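You operate a simulated robot arm through the tools that you are given. There is no shell and no other tool. Be economical: measure what you need, move in short steps, check, and stop when the job is done.

Carry out the task below with a simulated two-armed robot. There is one attempt and no reset: what you move stays moved.

JOB
Pick up the carton labelled "soup" from the island top with one hand, pass it to the other hand and put it on the worktop by the dish rack. Set down upright: carton.

The check looks at the end state, three seconds after you hand in, the way a careful person would. Anything else that was tipped, shoved, dropped, spilled or broken makes it a failure.

ROBOT AND FRAMES
Two 7-joint arms with two-finger grippers on one trunk, on a base that drives. Base frame: it is fixed to the floor where the robot stands at the start and does not move with it; the origin is under the middle of the robot, x ahead of it, y to its left, z up. Lengths are in mm, angles in degrees, forces in N, time in s.
The left shoulder is at the start at [60, 123, 945], the right one opposite. With the tool pointing down near the work surface each hand reaches from about 340 to 800 mm from the robot's upright axis, wherever it stands, measured 20 degrees to its own side. Places, roughly: worktop by the dish rack [-1100, 1300, 900]. Payload 1.47 kg a hand.
The TCP of each hand is the grasp point between the finger pads, 16 mm short of the fingertips. In the tool frame z runs along the fingers and y along their closing line. Largest opening 87 mm; the body of the gripper starts 55 mm behind the TCP.
Orientation is that of the tool frame in the base frame, as [roll, pitch, yaw] about the fixed x, y, z axes, in that order (R = Rz(yaw) Ry(pitch) Rx(roll)). With the fingers straight down and closing along the base's y, the tool's x points along the base's -x, its y along +y and its z along -z.

CONTROLS
- The arms move only by the tool send_rows. It takes "left_targets", "right_targets" or both (then of equal length, played together; a hand with none holds still); each is a list of rows, each a list of 3 entries, a list of its own where there are three numbers: the shift along the base's x, y, z in mm, then the turn, a rotation vector about the base's x, y, z in degrees, then the finger opening in mm, from 0 to 87. In form: [[[dx, dy, dz], [wx, wy, wz], fingers], ...]. A call has 1 to 8 rows; each row shifts and turns the commanded pose from where the row before left it. Each row takes 0.2 s and may step no farther than 50 mm and 8.6 degrees from the row before; otherwise, or with a gripper value out of range, the whole call is refused. Where a pose cannot be reached the arm comes as near as it can. A force on the tool above 40 N (or 10 N above the force at the start of the call, whichever is more), or a blocked arm, ends the call early, and 0.2 s more pass. The fingers move at their own pace (about 153 mm/s each) and stop on an object; they squeeze with about 28 N. The grip force told is the motor's: it shows also when the fingers shut on nothing. Time passes only in rows, and 0.2 s behind the last, so rows that do not move let the fingers close. It gives the time, the measured TCP pose, the force on the tool (base axes), the opening and the grip force at its end, in the units of the frame above (readings bear some noise), with the torque about the TCP (base axes, N m) and any sound that the robot's microphone picked up.
- Cameras (640 x 400 px; columns grow to the right, rows downward): "scene" is now at [92.2, -8.9, 1503]; the picture's right is [-0.10, -1.00, 0.00], its down [-0.69, 0.07, -0.72] and it looks along [0.72, -0.07, -0.69] (base axes); focal length 289 px, centre (320, 200). "left" rides on the left gripper at [73, -12, -90] in its tool frame; the picture's right is [0.16, 0.99, 0.00], its down [-0.72, 0.12, -0.68] and it looks along [-0.67, 0.11, 0.73] (tool axes); focal length 247 px, centre (320, 200). "right" rides on the right gripper at [73, 12, -90] in its tool frame; the picture's right is [-0.16, 0.99, 0.00], its down [-0.72, -0.12, -0.68] and it looks along [-0.67, -0.11, 0.73] (tool axes); focal length 247 px, centre (320, 200). There is no depth. A picture from a camera that has moved, and an enlarged one, comes with that camera's place and axes in the base frame and with its lens.
- capture(camera): a new picture of that camera. The clock stands still meanwhile.
- raise_lower(by): slides the trunk up (or, below 0, down) by that many mm; the arms and the scene camera ride with it, the base frame stays. It gives what a move gives, with no picture.
- steer(legs): drives the robot by 1 to 6 legs, each [ahead, left, turn to the left] in mm, mm and degrees, along the robot's own axes; the way and the turn of a leg run together, so that a leg with both is an arc; at most 1500 mm and 180 degrees a leg. The arms and the cameras ride along, it lands a little off, and it stops where it bumps. It gives what a move gives.
- head_to(pan, tilt): turns the head with the scene camera to pan (to the left, within 120 degrees either way) and tilt (down, from -29 to 69), counted from straight ahead of the robot. It gives what a move gives.
- close_up(camera, box): a new picture of the part [left, top, right, bottom] of that camera's present view, enlarged. The clock stands still meanwhile.
- finish_job(): hands the job in; it is judged then, once.

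Go step by step. Nothing tells you exact positions but the pictures and the camera data: compare them with the known pose of the tool, close in by small moves and look again before you grip or let go. The budget is 120 turns and 92 pictures, counting those below and the enlarged ones. Unless the task says otherwise, let go and move clear before handing in, and close with one line.

The tools are called after "Emit:" as a command line: name --argument value ..., lists and objects as JSON in quotes. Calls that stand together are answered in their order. send_rows: Moves the arms, as the interface text tells. Its arguments: {"type":"object","properties":{"left_targets":{"type":"array"},"right_targets":{"type":"array"}},"required":[]} The other tools are called the same way: raise_lower (by) slides the trunk up or down; steer (legs) drives the base; head_to (pan, tilt) turns the head that bears the scene camera; capture (camera) takes a picture; close_up (camera, box) takes an enlarged picture of a part of a camera's view; finish_job () hands the job in.

At the start:

```text
clock: 0.0
left_ee_pos: [417.6, 206.6, 1178.7]
left_orientation: [-180.0, -0.1, -180.0]
left_contact_force: [1.1, 0.4, 0.8]
left_ft_torque: [0.02, -0.01, 0.01]
left_opening: 86.9
left_finger_force: 0.0
right_ee_pos: [369.4, -136.6, 1235.9]
right_orientation: [179.9, 0.0, -180.0]
right_contact_force: [0.3, -0.2, 0.1]
right_ft_torque: [-0.03, -0.02, 0.0]
right_opening: 87.2
right_finger_force: 0.1
trunk travel left (down, up): [-100.0, 130.0]
robot x, y, heading: [-3.5, -0.7, -0.1]
head pan, tilt: [-5.5, 44.0]
```

scene: 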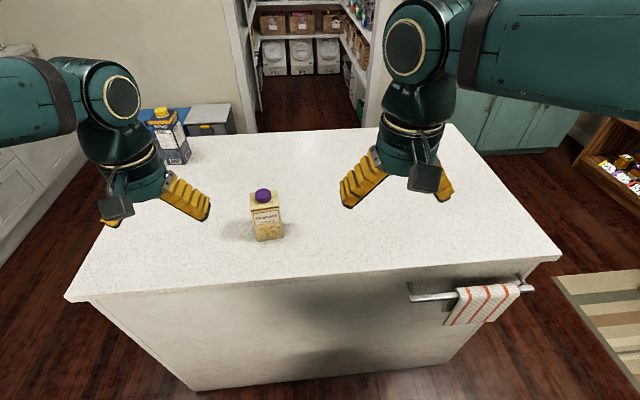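
right: 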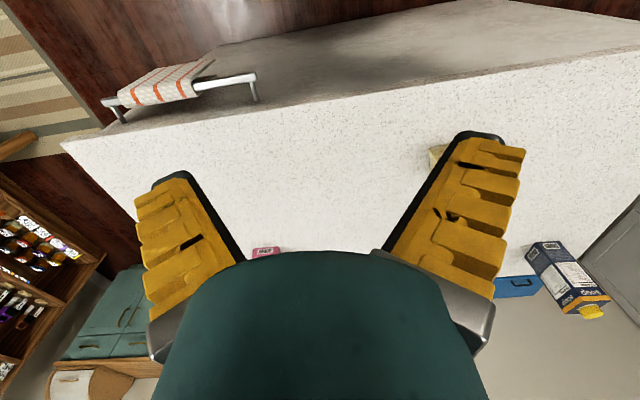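
left: 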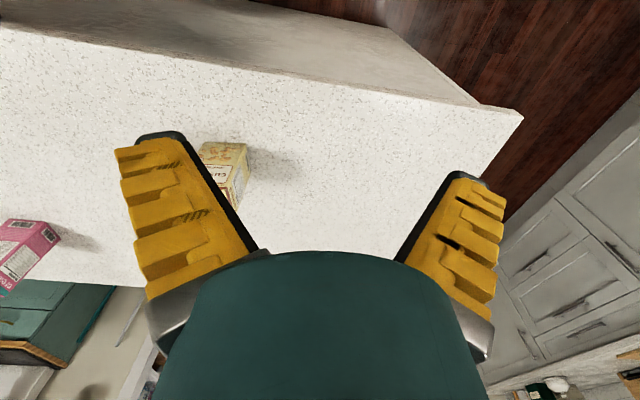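

I see a small cream carton with a purple cap near the front, a blue one with a yellow cap at the far left, and a pink one hidden behind an arm. I'll read the labels first.

Emit:
close_up --camera "scene" --box '[130, 90, 250, 165]'

Emit:
close_up --camera "scene" --box '[220, 180, 316, 240]'

Emit:
close_up --camera "left" --box '[0, 140, 260, 300]'

Emit:
close_up --camera "right" --box '[500, 220, 640, 320]'

```text
5.33 times, centred on (190, 128) of scene
camera zoom: at [92.2, -8.9, 1503.0], right [-0.1, -1.0, 0.0], down [-0.69, 0.07, -0.72], along [0.72, -0.07, -0.69], focal length 1540 px, centre (1013, 587)
```

zoom: 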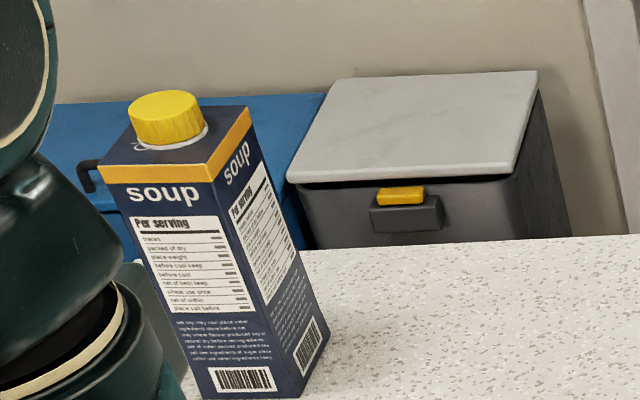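

```text
6.67 times, centred on (268, 210) of scene
camera zoom: at [92.2, -8.9, 1503.0], right [-0.1, -1.0, 0.0], down [-0.69, 0.07, -0.72], along [0.72, -0.07, -0.69], focal length 1925 px, centre (667, 133)
```

zoom: 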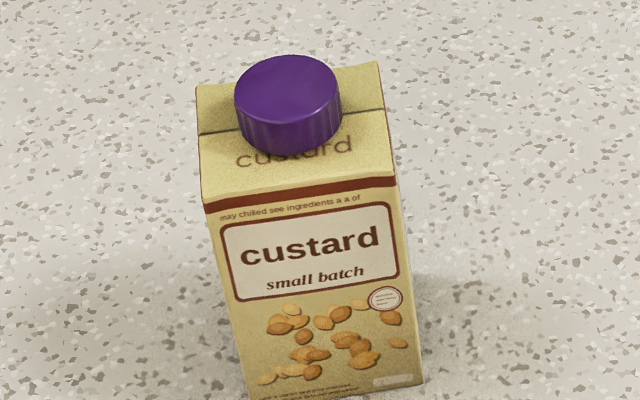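

```text
2.46 times, centred on (130, 220) of left
camera zoom: at [343.2, 193.3, 1270.3], right [-0.16, 0.99, 0.0], down [0.72, 0.12, 0.68], along [0.67, 0.11, -0.73], focal length 608 px, centre (788, 151)
```

zoom: 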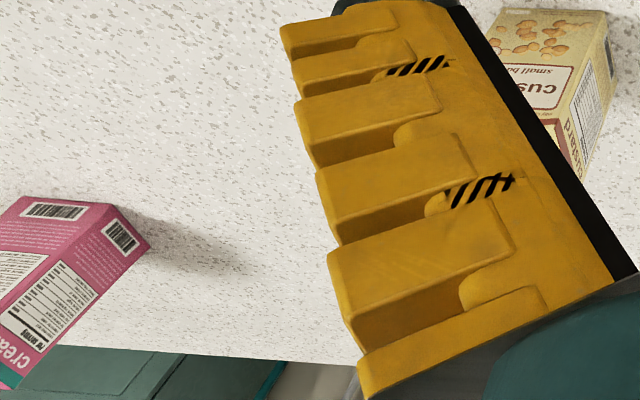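

```text
4.00 times, centred on (570, 270) of right
camera zoom: at [295.1, -124.6, 1325.7], right [0.16, 0.99, 0.0], down [0.72, -0.12, 0.68], along [0.67, -0.11, -0.73], focal length 988 px, centre (-680, -80)
```

zoom: 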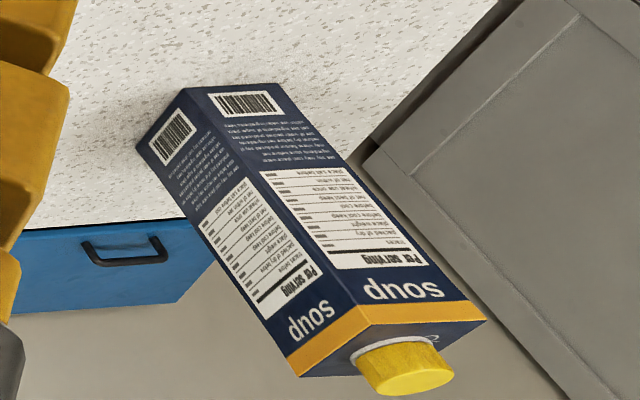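

The soup carton is the blue one, at about (978, 411), nearly axis-aligned, roughly 64 mm wide, with its top near z 1055 and the cap above that. It is out of reach from here, so I'll look left and behind for room to drive.

Emit:
head_to --pan 60 --tilt 40

Emit:
capture --camera "scene"

Emit:
head_to --pan 118 --tilt 25

Emit:
capture --camera "scene"

```text
clock: 1.4
left_ee_pos: [416.8, 206.3, 1179.6]
left_orientation: [-180.0, 0.0, 180.0]
left_contact_force: [1.0, -0.4, 0.8]
left_ft_torque: [0.02, -0.02, 0.05]
left_opening: 87.1
left_finger_force: 0.1
right_ee_pos: [369.5, -136.7, 1235.7]
right_orientation: [180.0, 0.0, 179.9]
right_contact_force: [-0.4, 0.5, 0.1]
right_ft_torque: [0.0, -0.01, 0.02]
right_opening: 87.0
right_finger_force: 0.0
trunk travel left (down, up): [-100.0, 130.0]
robot x, y, heading: [0.5, 0.1, -0.0]
head pan, tilt: [60.0, 40.0]
```

```text
84 pictures are left
camera scene: at [53.1, 72.6, 1508.8], right [0.87, -0.5, 0.0], down [-0.32, -0.56, -0.77], along [0.38, 0.66, -0.64], focal length 289 px, centre (320, 200)
```

scene: 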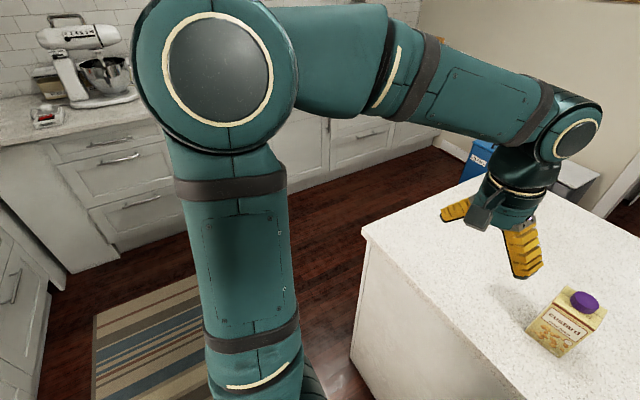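

```text
clock: 2.6
left_ee_pos: [416.1, 206.1, 1179.6]
left_orientation: [-180.0, 0.1, -180.0]
left_contact_force: [-0.1, 0.8, -1.1]
left_ft_torque: [0.0, 0.03, -0.01]
left_opening: 86.9
left_finger_force: 0.1
right_ee_pos: [369.8, -136.4, 1236.7]
right_orientation: [180.0, -0.1, -179.9]
right_contact_force: [-0.2, 0.1, 0.3]
right_ft_torque: [0.02, 0.01, 0.02]
right_opening: 87.1
right_finger_force: 0.2
trunk travel left (down, up): [-100.0, 130.0]
robot x, y, heading: [0.5, -2.0, -0.0]
head pan, tilt: [118.0, 25.0]
```

```text
83 pictures are left
camera scene: at [-32.7, 80.4, 1532.1], right [0.88, 0.47, 0.0], down [0.2, -0.37, -0.91], along [-0.42, 0.8, -0.42], focal length 289 px, centre (320, 200)
```

scene: 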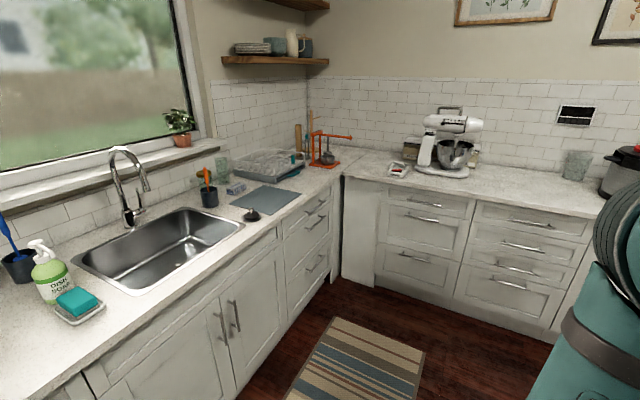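

The dish rack is on the back worktop near the corner. I'll enlarge that area to find a free spot.

Emit:
close_up --camera "scene" --box '[180, 120, 372, 240]'

```text
3.33 times, centred on (276, 180) of scene
camera zoom: at [-32.7, 80.4, 1532.1], right [0.88, 0.47, 0.0], down [0.2, -0.37, -0.91], along [-0.42, 0.8, -0.42], focal length 962 px, centre (467, 267)
```

zoom: 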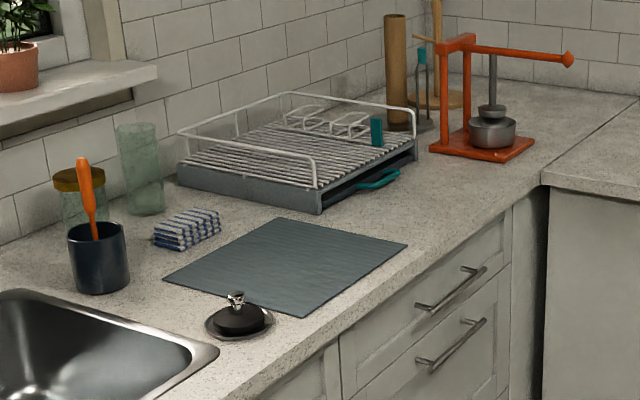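

Plan: the left hand grips the soup carton from the side, from the island's left aisle. The right hand then takes it from above and sets it by the rack. First I'll drive into the aisle (y≈1080, facing -y).

Emit:
steer --legs '[[0, 1080, 0], [0, 0, -90], [0, 780, 0]]'

Emit:
head_to --pan 15 --tilt 40

Emit:
capture --camera "scene"

```text
clock: 23.5
left_ee_pos: [997.7, 669.0, 1179.3]
left_orientation: [180.0, 0.0, 88.4]
left_contact_force: [-0.1, 0.3, 0.0]
left_ft_torque: [-0.01, -0.02, -0.02]
left_opening: 87.0
left_finger_force: 0.1
right_ee_pos: [657.2, 726.7, 1235.0]
right_orientation: [-179.9, 0.0, 88.2]
right_contact_force: [0.4, 0.5, -0.4]
right_ft_torque: [-0.01, -0.01, -0.01]
right_opening: 87.2
right_finger_force: 0.1
trunk travel left (down, up): [-100.0, 130.0]
robot x, y, heading: [806.2, 1092.7, -91.4]
head pan, tilt: [118.0, 25.0]
```

```text
clock: 25.3
left_ee_pos: [997.4, 667.9, 1179.4]
left_orientation: [-180.0, 0.0, 88.3]
left_contact_force: [0.4, 0.2, 0.2]
left_ft_torque: [0.01, -0.02, -0.02]
left_opening: 87.1
left_finger_force: 0.1
right_ee_pos: [657.2, 727.6, 1235.5]
right_orientation: [179.9, 0.0, 88.3]
right_contact_force: [-0.1, -0.5, 0.4]
right_ft_torque: [-0.01, -0.02, 0.0]
right_opening: 86.9
right_finger_force: 0.0
trunk travel left (down, up): [-100.0, 130.0]
robot x, y, heading: [806.1, 1088.9, -91.9]
head pan, tilt: [15.0, 40.0]
```

```text
81 pictures are left
camera scene: at [824.5, 998.1, 1508.8], right [-0.97, -0.23, 0.0], down [-0.15, 0.63, -0.77], along [0.18, -0.75, -0.64], focal length 289 px, centre (320, 200)
```

scene: 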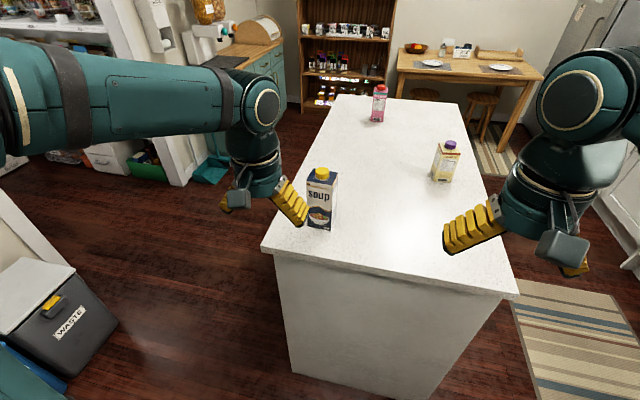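

The drive landed fine. I'll enlarge the carton to refine its position and size.

Emit:
close_up --camera "scene" --box '[272, 158, 368, 238]'

Emit:
capture --camera "left"

```text
5.00 times, centred on (320, 198) of scene
camera zoom: at [824.5, 998.1, 1508.8], right [-0.97, -0.23, 0.0], down [-0.15, 0.63, -0.77], along [0.18, -0.75, -0.64], focal length 1444 px, centre (320, 210)
```

zoom: 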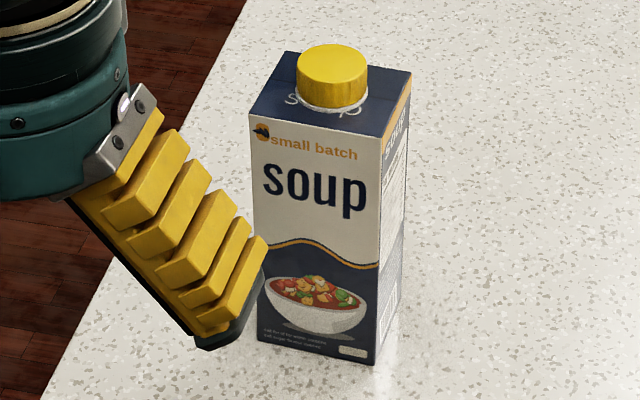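

```text
79 pictures are left
camera left: at [987.9, 741.2, 1270.2], right [0.99, 0.13, 0.0], down [0.09, -0.73, 0.68], along [0.09, -0.67, -0.73], focal length 247 px, centre (320, 200)
```

left: 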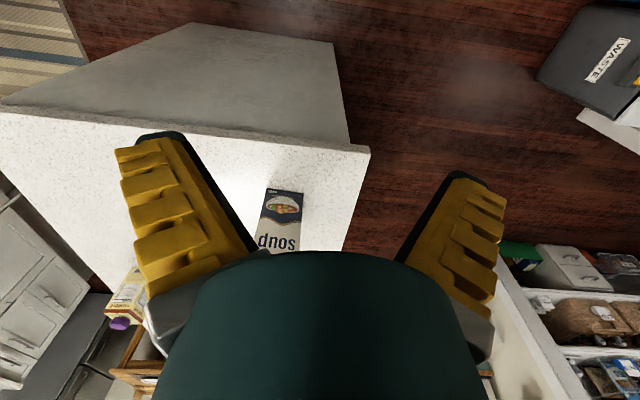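

The carton's centre is about (966, 385), its near face about y 418, its top about 1063 and the cap top about 1090. I'll tilt the left hand to about 24° below horizontal, pointing at the carton, while moving to a stand-off.

Emit:
send_rows --left_targets '[[[-4, -18, -10], [-8.3, 0, 0.2], 87], [[-4, -18, -10], [-8.3, 0, 0.2], 87], [[-4, -18, -10], [-8.3, 0, 0.2], 87], [[-4, -18, -10], [-8.3, 0, 0.2], 87], [[-4, -18, -10], [-8.3, 0, 0.2], 87], [[-4, -18, -10], [-8.3, 0, 0.2], 87], [[-4, -18, -10], [-8.3, 0, 0.2], 87], [[-4, -18, -10], [-8.3, 0, 0.2], 87]]'

Emit:
capture --camera "scene"

Emit:
capture --camera "left"

```text
clock: 27.1
left_ee_pos: [967.7, 523.3, 1097.2]
left_orientation: [178.3, 66.4, 89.1]
left_contact_force: [-1.0, 0.1, -0.4]
left_ft_torque: [0.02, 0.0, 0.01]
left_opening: 86.8
left_finger_force: 0.1
right_ee_pos: [657.5, 724.9, 1234.5]
right_orientation: [-180.0, -0.1, 88.3]
right_contact_force: [0.2, 0.6, -0.3]
right_ft_torque: [0.0, 0.01, -0.01]
right_opening: 87.0
right_finger_force: 0.0
trunk travel left (down, up): [-100.0, 130.0]
robot x, y, heading: [804.4, 1096.5, -91.7]
head pan, tilt: [15.0, 40.0]
```

```text
78 pictures are left
camera scene: at [824.8, 996.9, 1508.7], right [-0.97, -0.23, 0.0], down [-0.15, 0.63, -0.77], along [0.18, -0.74, -0.64], focal length 289 px, centre (320, 200)
```

scene: 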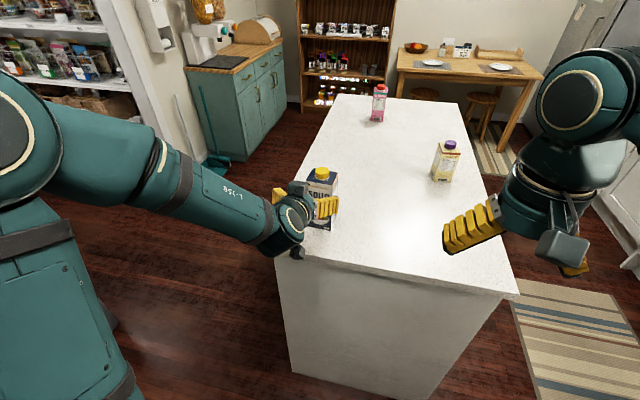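

```text
77 pictures are left
camera left: at [954.4, 632.8, 1068.2], right [0.99, 0.07, -0.13], down [0.1, 0.33, 0.94], along [0.11, -0.94, 0.32], focal length 247 px, centre (320, 200)
```

left: 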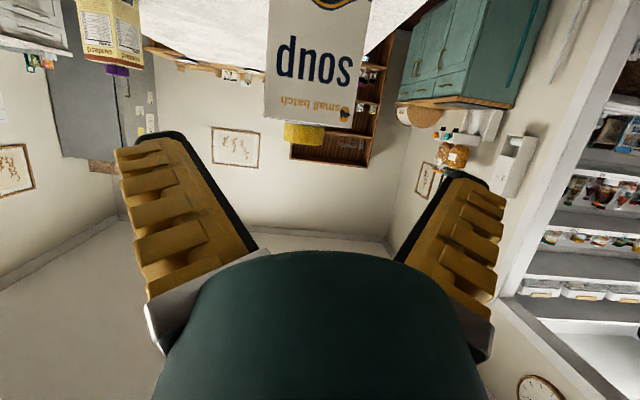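

The left hand is tilted and lined up. The carton appears centred near x 963, so I'll lower to grip height at the stand-off and check again.

Emit:
send_rows --left_targets '[[[-2, 0, -40], [0, 0, 0], 87], [[-2, 0, -40], [0, 0, 0], 87], [[0, 0, -30], [0, 0, 0], 87]]'

Emit:
capture --camera "left"

Emit:
close_up --camera "scene" --box '[240, 150, 384, 240]'

```text
clock: 27.9
left_ee_pos: [964.8, 523.3, 988.0]
left_orientation: [178.5, 66.4, 89.2]
left_contact_force: [1.0, -0.4, -0.3]
left_ft_torque: [-0.02, 0.0, 0.0]
left_opening: 87.2
left_finger_force: 0.1
right_ee_pos: [659.0, 726.6, 1235.0]
right_orientation: [-179.9, -0.1, 88.3]
right_contact_force: [0.0, -0.2, -0.1]
right_ft_torque: [0.03, 0.03, -0.03]
right_opening: 87.0
right_finger_force: 0.1
trunk travel left (down, up): [-100.0, 130.0]
robot x, y, heading: [809.1, 1093.6, -92.0]
head pan, tilt: [15.0, 40.0]
```

```text
76 pictures are left
camera left: at [951.5, 634.1, 957.6], right [0.99, 0.07, -0.13], down [0.1, 0.33, 0.94], along [0.11, -0.94, 0.32], focal length 247 px, centre (320, 200)
```

left: 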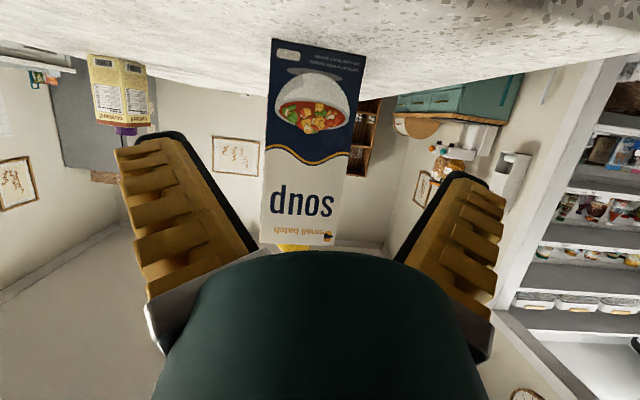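

```text
4.44 times, centred on (312, 195) of scene
camera zoom: at [826.6, 996.8, 1508.7], right [-0.97, -0.23, 0.0], down [-0.15, 0.63, -0.77], along [0.17, -0.74, -0.64], focal length 1283 px, centre (356, 222)
```

zoom: 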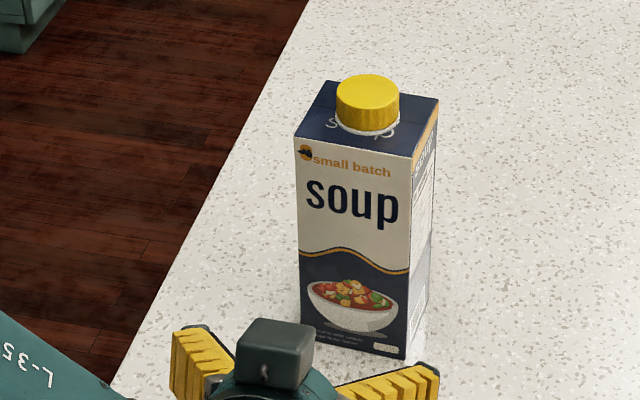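

The carton reads as centred at about x 961.5. I'll advance just short of its near face, then check the finger straddle.

Emit:
send_rows --left_targets '[[[-3, -30, -5], [0, 0, 0], 87], [[-0.5, -30, -5], [0, 0, 0], 87], [[0, -20, 0], [0, 0, 0], 87]]'

Emit:
capture --camera "left"

Emit:
close_up --camera "scene" --box '[240, 150, 384, 240]'

```text
clock: 28.7
left_ee_pos: [959.4, 443.1, 979.0]
left_orientation: [178.0, 66.4, 89.0]
left_contact_force: [-0.1, -0.4, -0.2]
left_ft_torque: [0.02, -0.02, -0.02]
left_opening: 87.1
left_finger_force: 0.0
right_ee_pos: [656.9, 726.8, 1235.1]
right_orientation: [-180.0, 0.0, 88.4]
right_contact_force: [0.1, -0.4, 0.0]
right_ft_torque: [0.03, 0.0, 0.04]
right_opening: 87.0
right_finger_force: 0.0
trunk travel left (down, up): [-100.0, 130.0]
robot x, y, heading: [805.3, 1094.3, -91.9]
head pan, tilt: [15.0, 40.0]
```

```text
74 pictures are left
camera left: at [946.7, 553.9, 948.6], right [0.99, 0.07, -0.13], down [0.1, 0.33, 0.94], along [0.11, -0.94, 0.32], focal length 247 px, centre (320, 200)
```

left: 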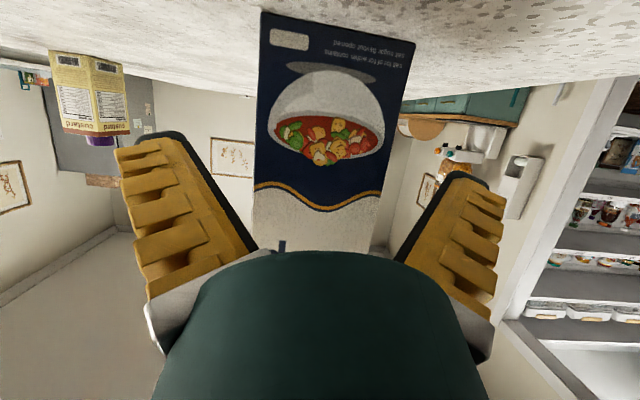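

```text
4.44 times, centred on (312, 195) of scene
camera zoom: at [824.7, 997.6, 1508.8], right [-0.97, -0.23, 0.0], down [-0.15, 0.63, -0.77], along [0.18, -0.75, -0.64], focal length 1283 px, centre (356, 222)
```

zoom: 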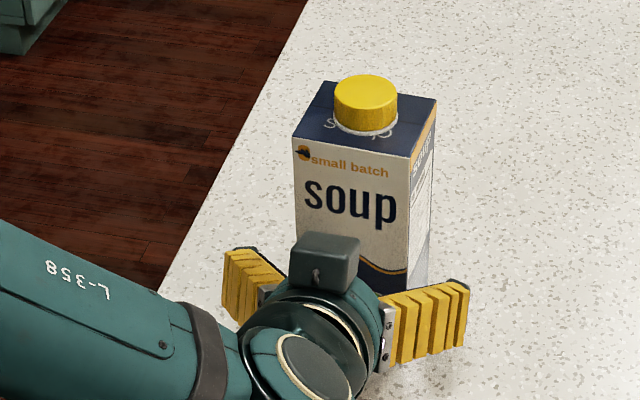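

The fingers straddle the carton with about 1 mm of centring error. I'll advance 38 mm and check before closing.

Emit:
send_rows --left_targets '[[[1, -13, 0], [0, 0, 0], 87], [[0, -13, 0], [0, 0, 0], 87], [[0, -12, 0], [0, 0, 0], 87]]'

Emit:
close_up --camera "scene" --box '[240, 150, 384, 240]'

Emit:
capture --camera "left"

```text
clock: 29.5
left_ee_pos: [960.1, 407.2, 978.3]
left_orientation: [178.2, 66.3, 88.8]
left_contact_force: [2.4, 0.0, -1.1]
left_ft_torque: [0.0, 0.01, 0.02]
left_opening: 87.4
left_finger_force: 0.1
right_ee_pos: [656.9, 728.8, 1235.6]
right_orientation: [180.0, 0.1, 88.4]
right_contact_force: [0.1, -0.1, 0.2]
right_ft_torque: [0.02, 0.03, 0.0]
right_opening: 87.1
right_finger_force: 0.1
trunk travel left (down, up): [-100.0, 130.0]
robot x, y, heading: [805.1, 1093.4, -91.7]
head pan, tilt: [15.0, 40.0]
```

```text
4.44 times, centred on (312, 195) of scene
camera zoom: at [824.8, 998.1, 1508.8], right [-0.97, -0.23, 0.0], down [-0.15, 0.63, -0.77], along [0.18, -0.75, -0.64], focal length 1283 px, centre (356, 222)
```

zoom: 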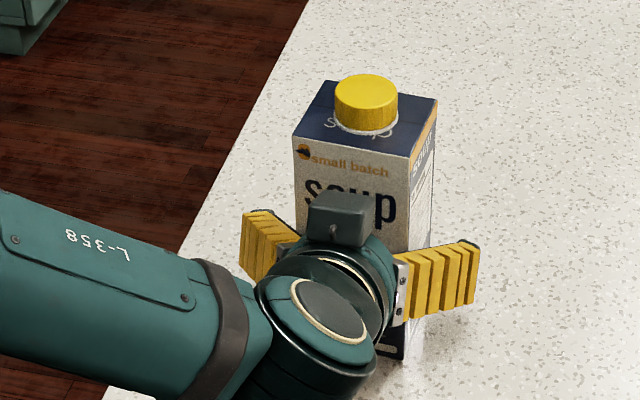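

```text
71 pictures are left
camera left: at [946.7, 517.2, 948.9], right [0.99, 0.07, -0.13], down [0.1, 0.33, 0.94], along [0.11, -0.94, 0.32], focal length 247 px, centre (320, 200)
```

left: 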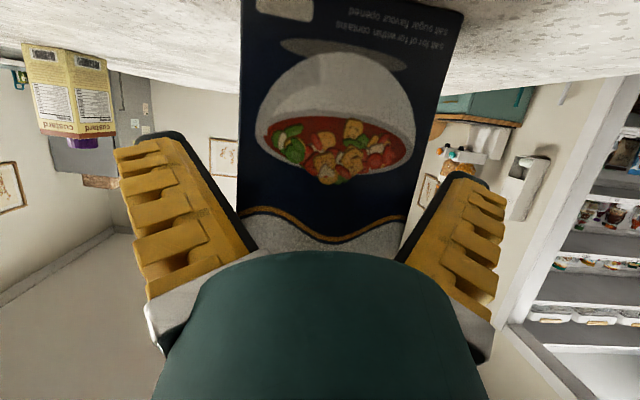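

The fit is clear on both sides. I'll go in 8 mm more and close.

Emit:
send_rows --left_targets '[[[1, -8, 0], [0, 0, 0], 87], [[0, 0, 0], [0, 0, 0], 60], [[0, 0, 0], [0, 0, 0], 50], [[0, 0, 0], [0, 0, 0], 50], [[0, 0, 0], [0, 0, 0], 50]]'

Emit:
capture --camera "left"

```text
clock: 30.7
left_ee_pos: [960.4, 398.0, 980.4]
left_orientation: [178.2, 66.4, 89.0]
left_contact_force: [3.4, -2.1, 0.9]
left_ft_torque: [-0.48, -0.42, 0.06]
left_opening: 75.9
left_finger_force: 27.8
right_ee_pos: [657.3, 727.2, 1235.8]
right_orientation: [-179.9, 0.0, 88.3]
right_contact_force: [-0.1, -0.1, -0.6]
right_ft_torque: [-0.01, -0.03, 0.01]
right_opening: 87.2
right_finger_force: 0.1
trunk travel left (down, up): [-100.0, 130.0]
robot x, y, heading: [804.1, 1095.2, -91.5]
head pan, tilt: [15.0, 40.0]
```

```text
70 pictures are left
camera left: at [946.8, 508.5, 949.9], right [0.99, 0.07, -0.13], down [0.1, 0.34, 0.94], along [0.11, -0.94, 0.32], focal length 247 px, centre (320, 200)
```

left: 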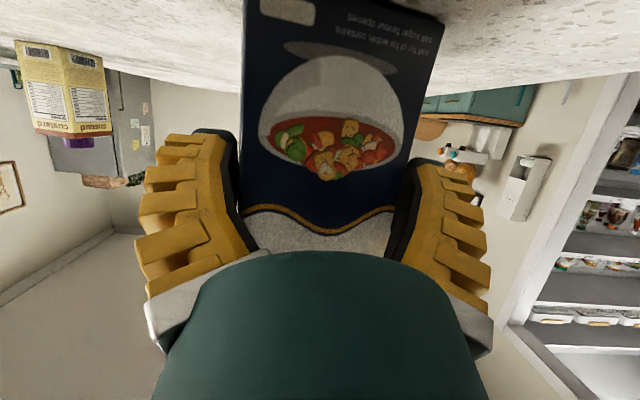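

It's gripped (opening 76 mm, 28 N). I'll lift slightly and check.

Emit:
send_rows --left_targets '[[[0, 0, 10], [0, 0, 0], 50], [[0, 0, 20], [0, 0, 0], 50], [[0, 0, 20], [0, 0, 0], 50], [[0, 0, 20], [0, 0, 0], 50]]'

Emit:
close_up --camera "scene" --box '[208, 120, 400, 240]'

```text
clock: 31.7
left_ee_pos: [960.4, 399.0, 1049.8]
left_orientation: [178.2, 66.3, 88.8]
left_contact_force: [-0.5, -0.4, -6.7]
left_ft_torque: [0.12, -0.05, 0.0]
left_opening: 74.9
left_finger_force: 27.9
right_ee_pos: [657.5, 727.7, 1235.7]
right_orientation: [179.9, 0.1, 88.2]
right_contact_force: [0.0, -0.4, 0.5]
right_ft_torque: [-0.02, 0.02, 0.0]
right_opening: 86.8
right_finger_force: 0.0
trunk travel left (down, up): [-100.0, 130.0]
robot x, y, heading: [803.7, 1092.4, -91.9]
head pan, tilt: [15.0, 40.0]
```

```text
3.33 times, centred on (304, 180) of scene
camera zoom: at [824.5, 997.9, 1508.8], right [-0.97, -0.23, 0.0], down [-0.15, 0.63, -0.77], along [0.18, -0.75, -0.64], focal length 962 px, centre (373, 267)
```

zoom: 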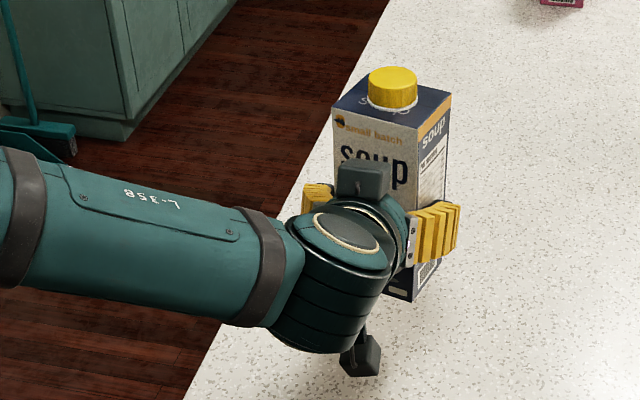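

The carton lifted cleanly (0.7 kg, 75 mm wide) and is upright. I'll bring it back toward the robot's centre for the handover.

Emit:
send_rows --left_targets '[[[-12, 18, 10], [0, 0, 0], 50], [[-23, 35, 0], [0, 0, 0], 50], [[-23, 35, 0], [0, 0, 0], 50], [[-23, 35, 0], [0, 0, 0], 50], [[-22, 34, 0], [0, 0, 0], 50], [[-12, 18, 0], [0, 0, 0], 50]]'

Emit:
head_to --pan 3 --tilt 45

Emit:
capture --camera "scene"

Emit:
capture --camera "right"

```text
clock: 33.1
left_ee_pos: [845.8, 575.1, 1061.0]
left_orientation: [178.2, 66.5, 88.9]
left_contact_force: [-0.2, -0.4, 0.5]
left_ft_torque: [-0.04, -0.03, 0.0]
left_opening: 55.2
left_finger_force: 3.7
right_ee_pos: [656.9, 726.3, 1235.6]
right_orientation: [180.0, -0.1, 88.3]
right_contact_force: [-0.8, -0.1, 1.7]
right_ft_torque: [-0.03, -0.02, 0.02]
right_opening: 86.7
right_finger_force: 0.1
trunk travel left (down, up): [-100.0, 130.0]
robot x, y, heading: [807.7, 1091.4, -91.7]
head pan, tilt: [15.0, 40.0]
```

```text
clock: 33.9
left_ee_pos: [845.9, 575.4, 1060.0]
left_orientation: [178.2, 66.4, 88.8]
left_contact_force: [-0.6, 0.7, -0.3]
left_ft_torque: [-0.02, 0.01, 0.02]
left_opening: 55.5
left_finger_force: 3.7
right_ee_pos: [657.4, 727.6, 1235.4]
right_orientation: [180.0, 0.1, 88.4]
right_contact_force: [-0.1, 0.2, 0.3]
right_ft_torque: [0.03, 0.0, 0.02]
right_opening: 87.0
right_finger_force: 0.0
trunk travel left (down, up): [-100.0, 130.0]
robot x, y, heading: [805.4, 1089.5, -91.7]
head pan, tilt: [3.0, 45.0]
```

```text
68 pictures are left
camera scene: at [806.8, 999.5, 1501.6], right [-1.0, -0.02, 0.0], down [-0.02, 0.71, -0.71], along [0.02, -0.71, -0.71], focal length 289 px, centre (320, 200)
```

scene: 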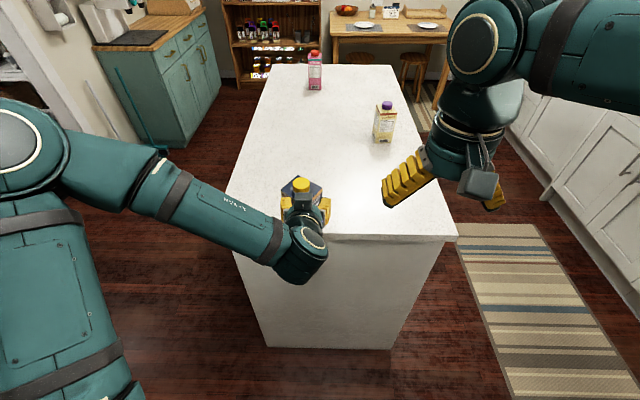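

```text
67 pictures are left
camera right: at [670.1, 799.8, 1325.6], right [0.98, -0.19, 0.0], down [-0.14, -0.72, 0.68], along [-0.13, -0.67, -0.73], focal length 247 px, centre (320, 200)
```

right: 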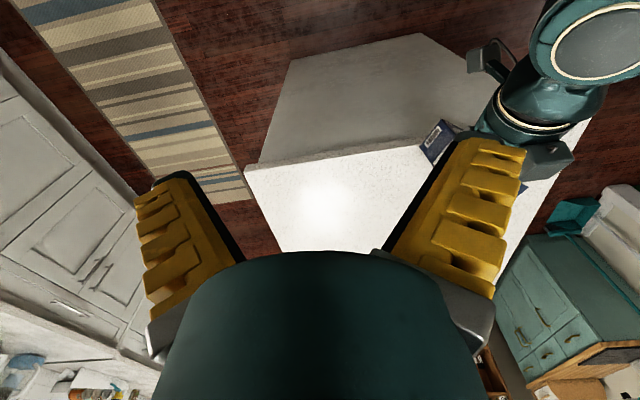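

The left reading changed (opening 55, grip 3.7 N, no weight), so the carton may have slipped. I'll look closely.

Emit:
close_up --camera "scene" --box '[240, 150, 384, 240]'

Emit:
capture --camera "left"

Emit:
close_up --camera "right" --box '[390, 30, 640, 200]'

```text
4.44 times, centred on (312, 195) of scene
camera zoom: at [806.8, 999.5, 1501.6], right [-1.0, -0.02, 0.0], down [-0.02, 0.71, -0.71], along [0.02, -0.71, -0.71], focal length 1283 px, centre (356, 222)
```

zoom: 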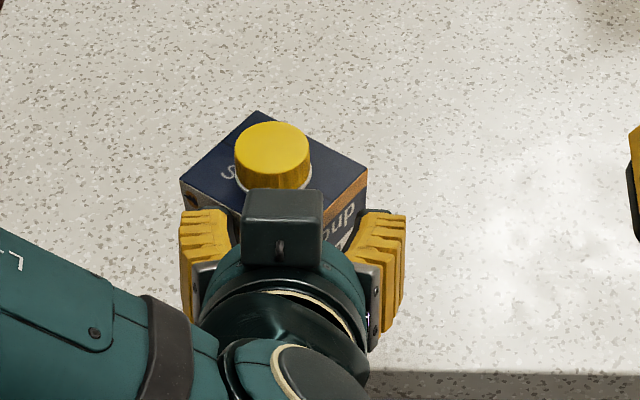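

```text
65 pictures are left
camera left: at [832.7, 685.0, 1029.9], right [0.99, 0.07, -0.13], down [0.1, 0.33, 0.94], along [0.11, -0.94, 0.32], focal length 247 px, centre (320, 200)
```

left: 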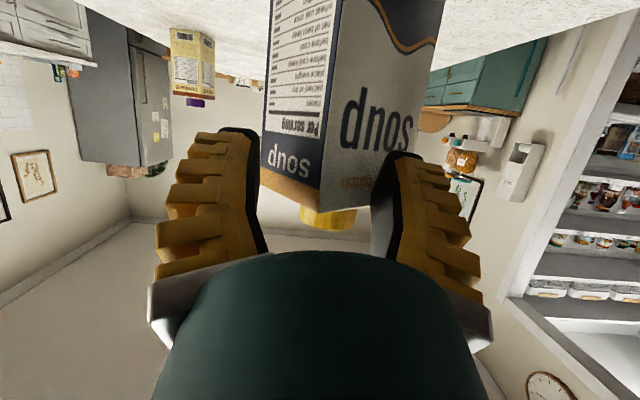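

```text
2.35 times, centred on (515, 115) of right
camera zoom: at [670.1, 799.8, 1325.6], right [0.98, -0.19, 0.0], down [-0.14, -0.72, 0.68], along [-0.13, -0.67, -0.73], focal length 581 px, centre (-139, 400)
```

zoom: 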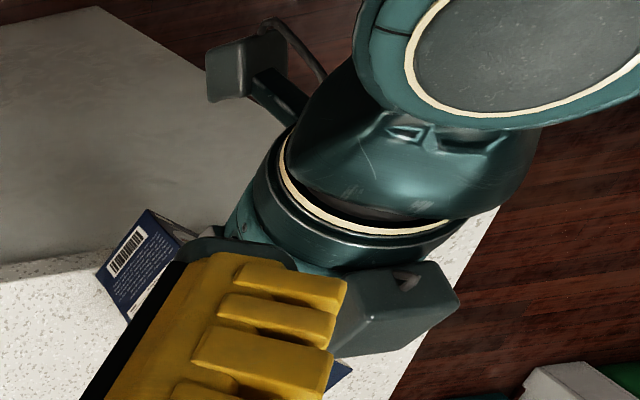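

The carton slipped in the grip. It now leans about 8° onto the left fingertips, with its base at the island edge and turned about 31°. I'll nudge it upright and inward with the fingers as a cradle, in small slow steps.

Emit:
send_rows --left_targets '[[[0, -3, 0], [0, 0, 0], 55], [[0, -3, 0], [0, 0, 0], 55], [[0, -3, 0], [0, 0, 0], 55], [[0, -3, 0], [0, 0, 0], 55], [[0, 0, 0], [0, 0, 0], 55]]'

Emit:
capture --camera "left"

Emit:
close_up --camera "right" --box '[390, 30, 640, 200]'

Emit:
close_up --camera "scene" --box '[240, 150, 384, 240]'

```text
clock: 35.0
left_ee_pos: [846.7, 561.1, 1059.5]
left_orientation: [178.1, 66.4, 88.9]
left_contact_force: [-0.4, 0.4, 0.1]
left_ft_torque: [0.01, 0.02, -0.04]
left_opening: 59.8
left_finger_force: 3.7
right_ee_pos: [657.1, 726.9, 1236.4]
right_orientation: [180.0, 0.0, 88.4]
right_contact_force: [0.5, 0.4, -0.1]
right_ft_torque: [-0.01, 0.04, -0.03]
right_opening: 86.9
right_finger_force: 0.1
trunk travel left (down, up): [-100.0, 130.0]
robot x, y, heading: [808.1, 1091.8, -91.8]
head pan, tilt: [3.0, 45.0]
```

```text
63 pictures are left
camera left: at [833.6, 672.0, 1030.2], right [0.99, 0.07, -0.13], down [0.1, 0.33, 0.94], along [0.11, -0.94, 0.32], focal length 247 px, centre (320, 200)
```

left: 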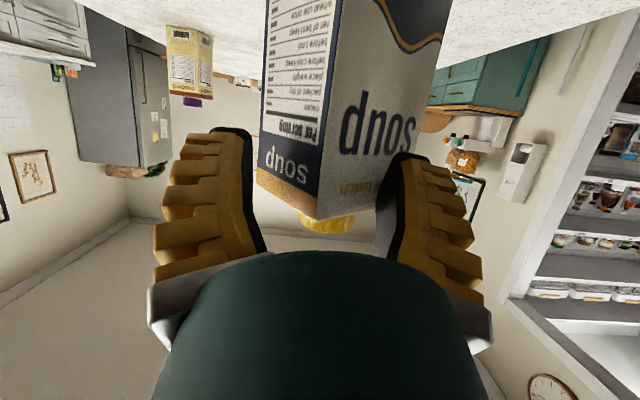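

```text
2.35 times, centred on (515, 115) of right
camera zoom: at [670.1, 799.8, 1325.6], right [0.98, -0.19, 0.0], down [-0.14, -0.72, 0.68], along [-0.13, -0.67, -0.73], focal length 581 px, centre (-139, 400)
```

zoom: 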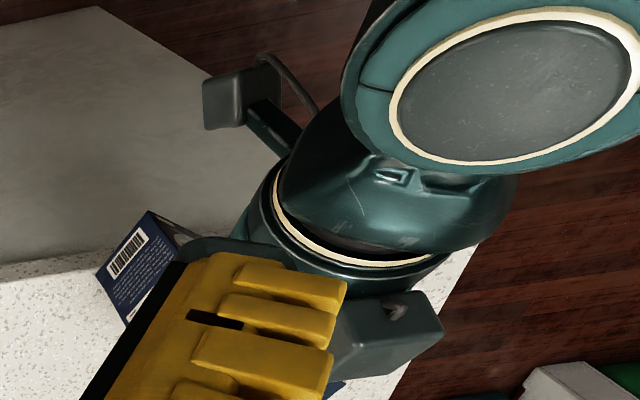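

```text
4.44 times, centred on (312, 195) of scene
camera zoom: at [806.8, 999.5, 1501.6], right [-1.0, -0.02, 0.0], down [-0.02, 0.71, -0.71], along [0.02, -0.71, -0.71], focal length 1283 px, centre (356, 222)
```

zoom: 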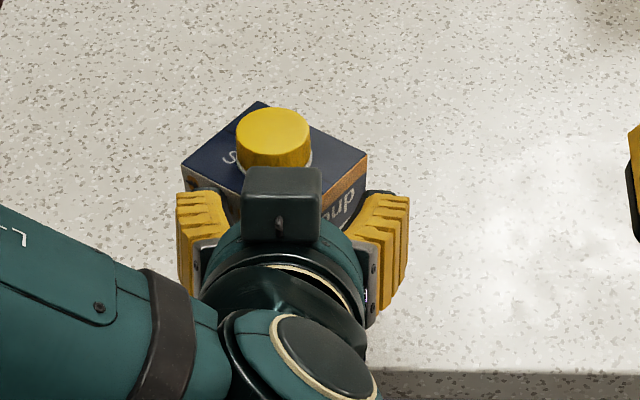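

The top moved 13 mm inward while the base stayed put, so the lean is down to about 3°. I'll keep nudging.

Emit:
send_rows --left_targets '[[[0, -3, 0], [0, 0, 0], 55], [[0, -3, 0], [0, 0, 0], 55], [[0, -3, 0], [0, 0, 0], 55], [[0, -3, 0], [0, 0, 0], 55], [[0, 0, 0], [0, 0, 0], 55]]'

Emit:
close_up --camera "right" --box '[390, 30, 640, 200]'

Emit:
close_up --camera "scene" --box '[240, 150, 384, 240]'

```text
clock: 36.2
left_ee_pos: [846.7, 551.2, 1058.9]
left_orientation: [178.2, 66.3, 88.9]
left_contact_force: [0.3, 1.1, 0.2]
left_ft_torque: [0.02, -0.01, 0.05]
left_opening: 60.6
left_finger_force: 3.8
right_ee_pos: [657.6, 726.8, 1235.5]
right_orientation: [180.0, -0.1, 88.3]
right_contact_force: [-0.4, -0.3, -1.3]
right_ft_torque: [-0.03, 0.0, 0.0]
right_opening: 86.9
right_finger_force: 0.0
trunk travel left (down, up): [-100.0, 130.0]
robot x, y, heading: [805.0, 1094.9, -92.1]
head pan, tilt: [3.0, 45.0]
```

```text
2.35 times, centred on (515, 115) of right
camera zoom: at [670.2, 800.0, 1325.7], right [0.98, -0.19, 0.0], down [-0.14, -0.72, 0.68], along [-0.13, -0.67, -0.73], focal length 581 px, centre (-139, 400)
```

zoom: 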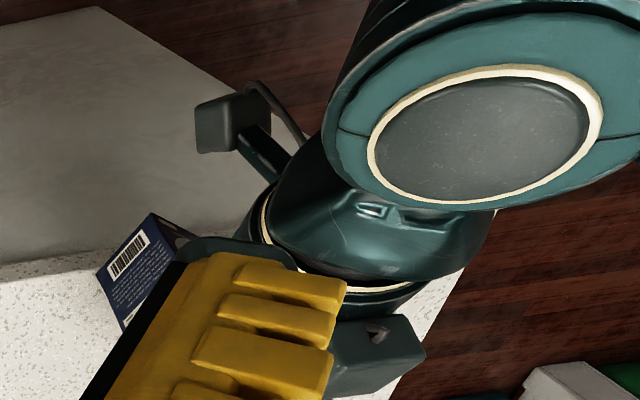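

```text
4.44 times, centred on (312, 195) of scene
camera zoom: at [806.8, 999.7, 1501.6], right [-1.0, -0.02, 0.0], down [-0.02, 0.71, -0.71], along [0.02, -0.71, -0.71], focal length 1283 px, centre (356, 222)
```

zoom: 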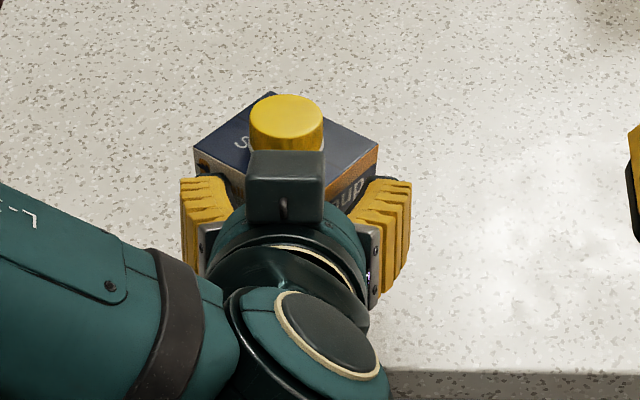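

The carton now stands about upright with its base around 12 mm inside the edge. I'll ease the fingers off slightly and see if it stays.

Emit:
send_rows --left_targets '[[[0, 2, 0], [0, 0, 0], 57], [[0, 3, 0], [0, 0, 0], 59], [[0, 0, 0], [0, 0, 0], 59]]'

Emit:
close_up --camera "scene" --box '[240, 150, 384, 240]'

Emit:
capture --camera "left"

```text
clock: 37.0
left_ee_pos: [845.2, 555.9, 1059.2]
left_orientation: [178.1, 66.4, 89.0]
left_contact_force: [1.3, 0.9, -0.8]
left_ft_torque: [0.01, 0.05, 0.04]
left_opening: 64.6
left_finger_force: 4.3
right_ee_pos: [658.0, 728.2, 1235.3]
right_orientation: [-180.0, 0.0, 88.3]
right_contact_force: [-0.4, 0.1, 0.9]
right_ft_torque: [0.01, -0.01, 0.04]
right_opening: 87.1
right_finger_force: 0.0
trunk travel left (down, up): [-100.0, 130.0]
robot x, y, heading: [805.5, 1096.8, -91.6]
head pan, tilt: [3.0, 45.0]
```

```text
4.44 times, centred on (312, 195) of scene
camera zoom: at [806.9, 999.6, 1501.6], right [-1.0, -0.02, 0.0], down [-0.02, 0.71, -0.71], along [0.02, -0.71, -0.71], focal length 1283 px, centre (356, 222)
```

zoom: 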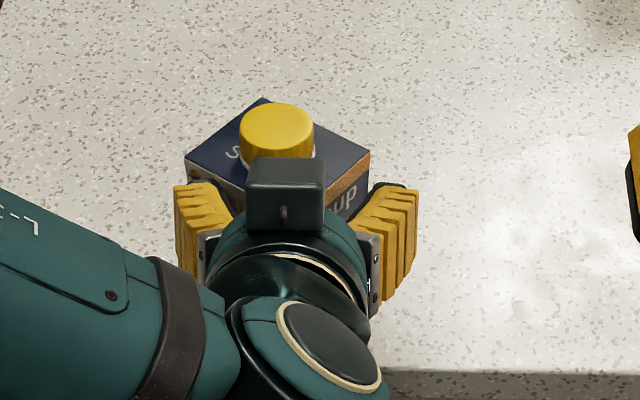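

```text
57 pictures are left
camera left: at [832.4, 665.2, 1029.5], right [0.99, 0.07, -0.13], down [0.1, 0.33, 0.94], along [0.11, -0.94, 0.32], focal length 247 px, centre (320, 200)
```

left: 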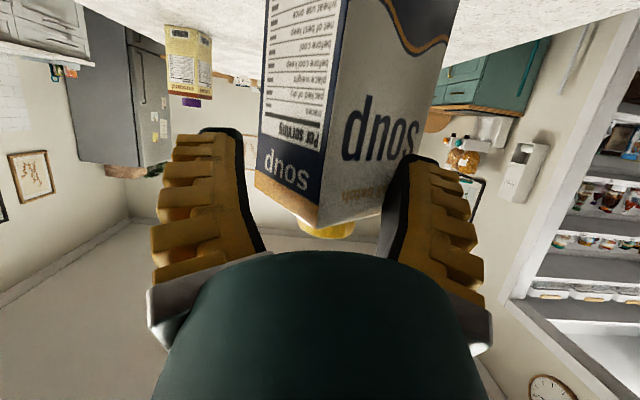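

The top came back a few mm, so either it settled flat or it is still following the fingers. I'll back off a little more to find out.

Emit:
send_rows --left_targets '[[[0, 2, 0], [0, 0, 0], 59], [[0, 2, 0], [0, 0, 0], 59], [[0, 0, 0], [0, 0, 0], 59]]'

Emit:
close_up --camera "scene" --box '[240, 150, 384, 240]'

Emit:
close_up --camera "right" --box '[390, 30, 640, 200]'

```text
clock: 37.9
left_ee_pos: [845.3, 559.1, 1059.5]
left_orientation: [178.3, 66.4, 89.0]
left_contact_force: [0.0, 0.5, 0.6]
left_ft_torque: [-0.02, -0.01, 0.0]
left_opening: 63.8
left_finger_force: 3.9
right_ee_pos: [657.1, 727.1, 1235.8]
right_orientation: [180.0, 0.0, 88.2]
right_contact_force: [0.0, 0.0, -0.2]
right_ft_torque: [0.04, 0.04, -0.03]
right_opening: 87.1
right_finger_force: 0.1
trunk travel left (down, up): [-100.0, 130.0]
robot x, y, heading: [807.4, 1094.2, -91.9]
head pan, tilt: [3.0, 45.0]
```

```text
4.44 times, centred on (312, 195) of scene
camera zoom: at [806.8, 999.5, 1501.6], right [-1.0, -0.02, 0.0], down [-0.02, 0.71, -0.71], along [0.02, -0.71, -0.71], focal length 1283 px, centre (356, 222)
```

zoom: 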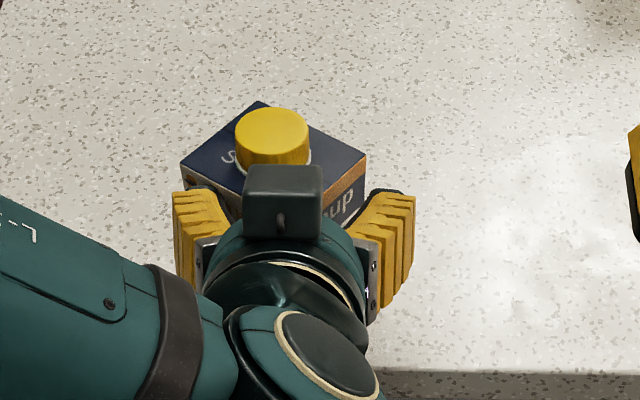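

```text
2.35 times, centred on (515, 115) of right
camera zoom: at [670.1, 799.8, 1325.7], right [0.98, -0.19, 0.0], down [-0.14, -0.72, 0.68], along [-0.13, -0.67, -0.73], focal length 581 px, centre (-139, 400)
```

zoom: 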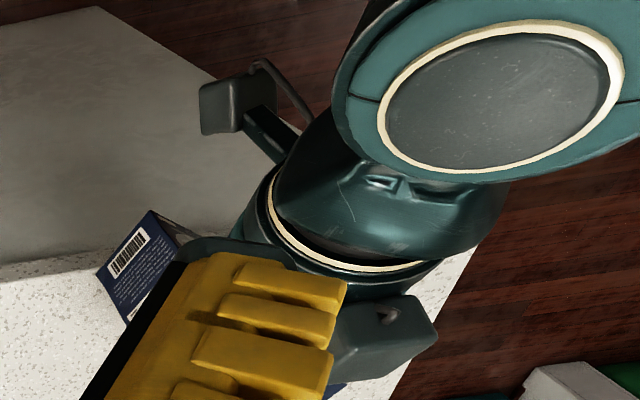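

It is still leaning on the fingers, so its weight is slightly past the edge. I'll push it upright again, slide the fingers down the carton at that position, and push from low so it slides instead of tipping.

Emit:
send_rows --left_targets '[[[0, -4, 0], [0, 0, 0], 58], [[0, -4, 0], [0, 0, 0], 58], [[0, 0, -8], [0, 0, 0], 58], [[0, 0, -8], [0, 0, 0], 58], [[0, 0, -8], [0, 0, 0], 58], [[0, 0, -8], [0, 0, 0], 58]]'

Emit:
close_up --camera "scene" --box '[240, 150, 384, 240]'

Emit:
capture --camera "left"

```text
clock: 39.2
left_ee_pos: [845.3, 552.8, 1026.7]
left_orientation: [178.3, 66.5, 88.9]
left_contact_force: [1.7, 0.4, 0.9]
left_ft_torque: [-0.04, -0.01, 0.07]
left_opening: 64.6
left_finger_force: 4.0
right_ee_pos: [657.7, 727.7, 1236.1]
right_orientation: [-179.9, 0.1, 88.2]
right_contact_force: [0.2, 0.3, -0.2]
right_ft_torque: [-0.02, -0.01, -0.02]
right_opening: 87.3
right_finger_force: 0.0
trunk travel left (down, up): [-100.0, 130.0]
robot x, y, heading: [808.7, 1093.3, -91.8]
head pan, tilt: [3.0, 45.0]
```

```text
4.44 times, centred on (312, 195) of scene
camera zoom: at [806.9, 999.8, 1501.5], right [-1.0, -0.02, 0.0], down [-0.02, 0.71, -0.71], along [0.02, -0.71, -0.71], focal length 1283 px, centre (356, 222)
```

zoom: 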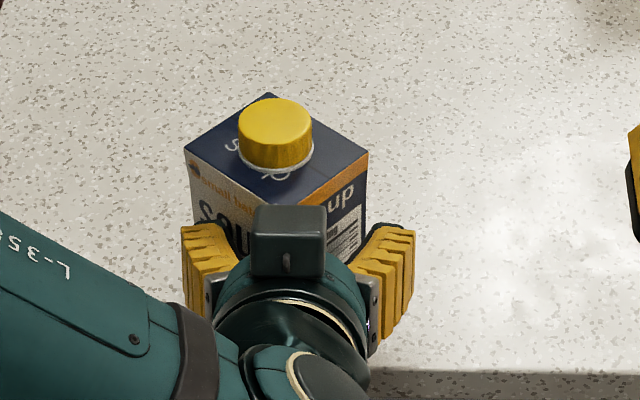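

```text
53 pictures are left
camera left: at [832.5, 661.3, 997.3], right [0.99, 0.07, -0.13], down [0.1, 0.33, 0.94], along [0.11, -0.94, 0.32], focal length 247 px, centre (320, 200)
```

left: 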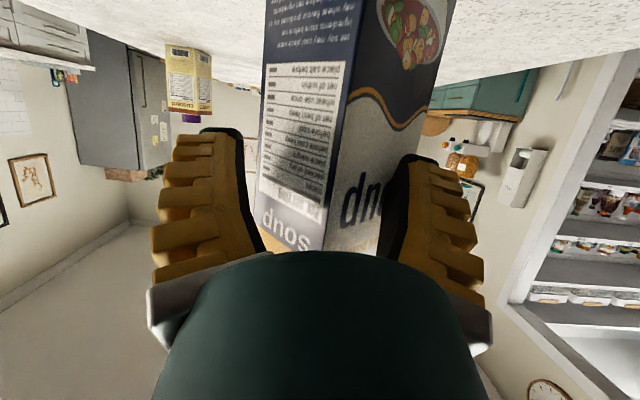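

It is sliding down well and the carton is near upright. I'll go 36 mm lower, then start pushing.

Emit:
send_rows --left_targets '[[[0, -1, -9], [0, 0, 0], 58], [[0, 0, -9], [0, 0, 0], 58], [[0, 0, -9], [0, 0, 0], 58], [[0, 0, -9], [0, 0, 0], 58], [[0, -4, 0], [0, 0, 0], 58], [[0, -4, 0], [0, 0, 0], 58], [[0, -4, 0], [0, 0, 0], 58]]'

Emit:
close_up --camera "scene" --box '[240, 150, 384, 240]'

Emit:
close_up --camera "right" --box '[390, 30, 640, 200]'

```text
clock: 40.9
left_ee_pos: [845.9, 537.6, 992.5]
left_orientation: [178.1, 66.3, 88.9]
left_contact_force: [1.8, 1.5, 0.3]
left_ft_torque: [-0.02, -0.01, 0.08]
left_opening: 64.3
left_finger_force: 5.0
right_ee_pos: [657.4, 727.5, 1236.3]
right_orientation: [-180.0, -0.1, 88.2]
right_contact_force: [-0.7, 0.0, -0.3]
right_ft_torque: [-0.01, -0.01, 0.01]
right_opening: 87.2
right_finger_force: 0.0
trunk travel left (down, up): [-100.0, 130.0]
robot x, y, heading: [808.8, 1090.0, -91.7]
head pan, tilt: [3.0, 45.0]
```

```text
4.44 times, centred on (312, 195) of scene
camera zoom: at [806.9, 999.8, 1501.6], right [-1.0, -0.02, 0.0], down [-0.02, 0.71, -0.71], along [0.02, -0.71, -0.71], focal length 1283 px, centre (356, 222)
```

zoom: 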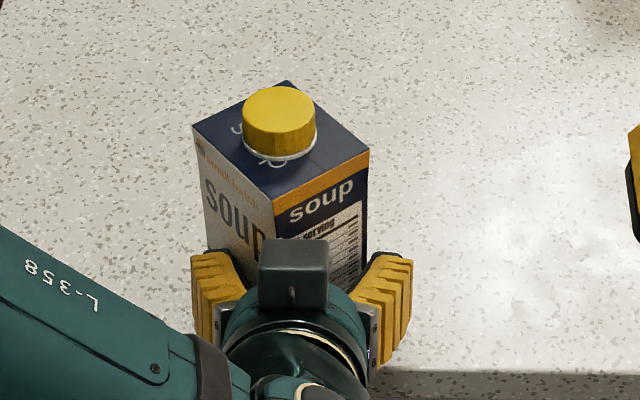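

```text
2.35 times, centred on (515, 115) of right
camera zoom: at [670.2, 800.0, 1325.7], right [0.98, -0.19, 0.0], down [-0.14, -0.72, 0.68], along [-0.13, -0.67, -0.73], focal length 581 px, centre (-139, 400)
```

zoom: 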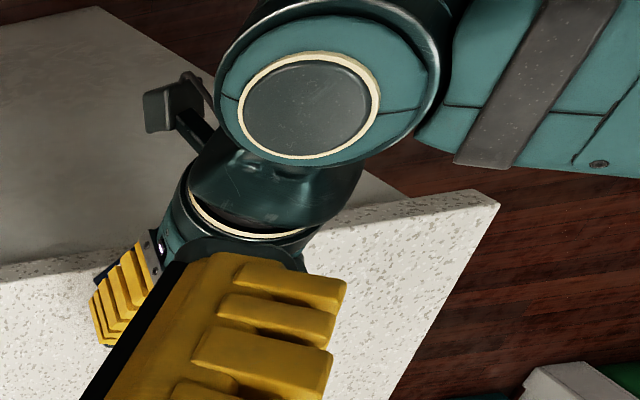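

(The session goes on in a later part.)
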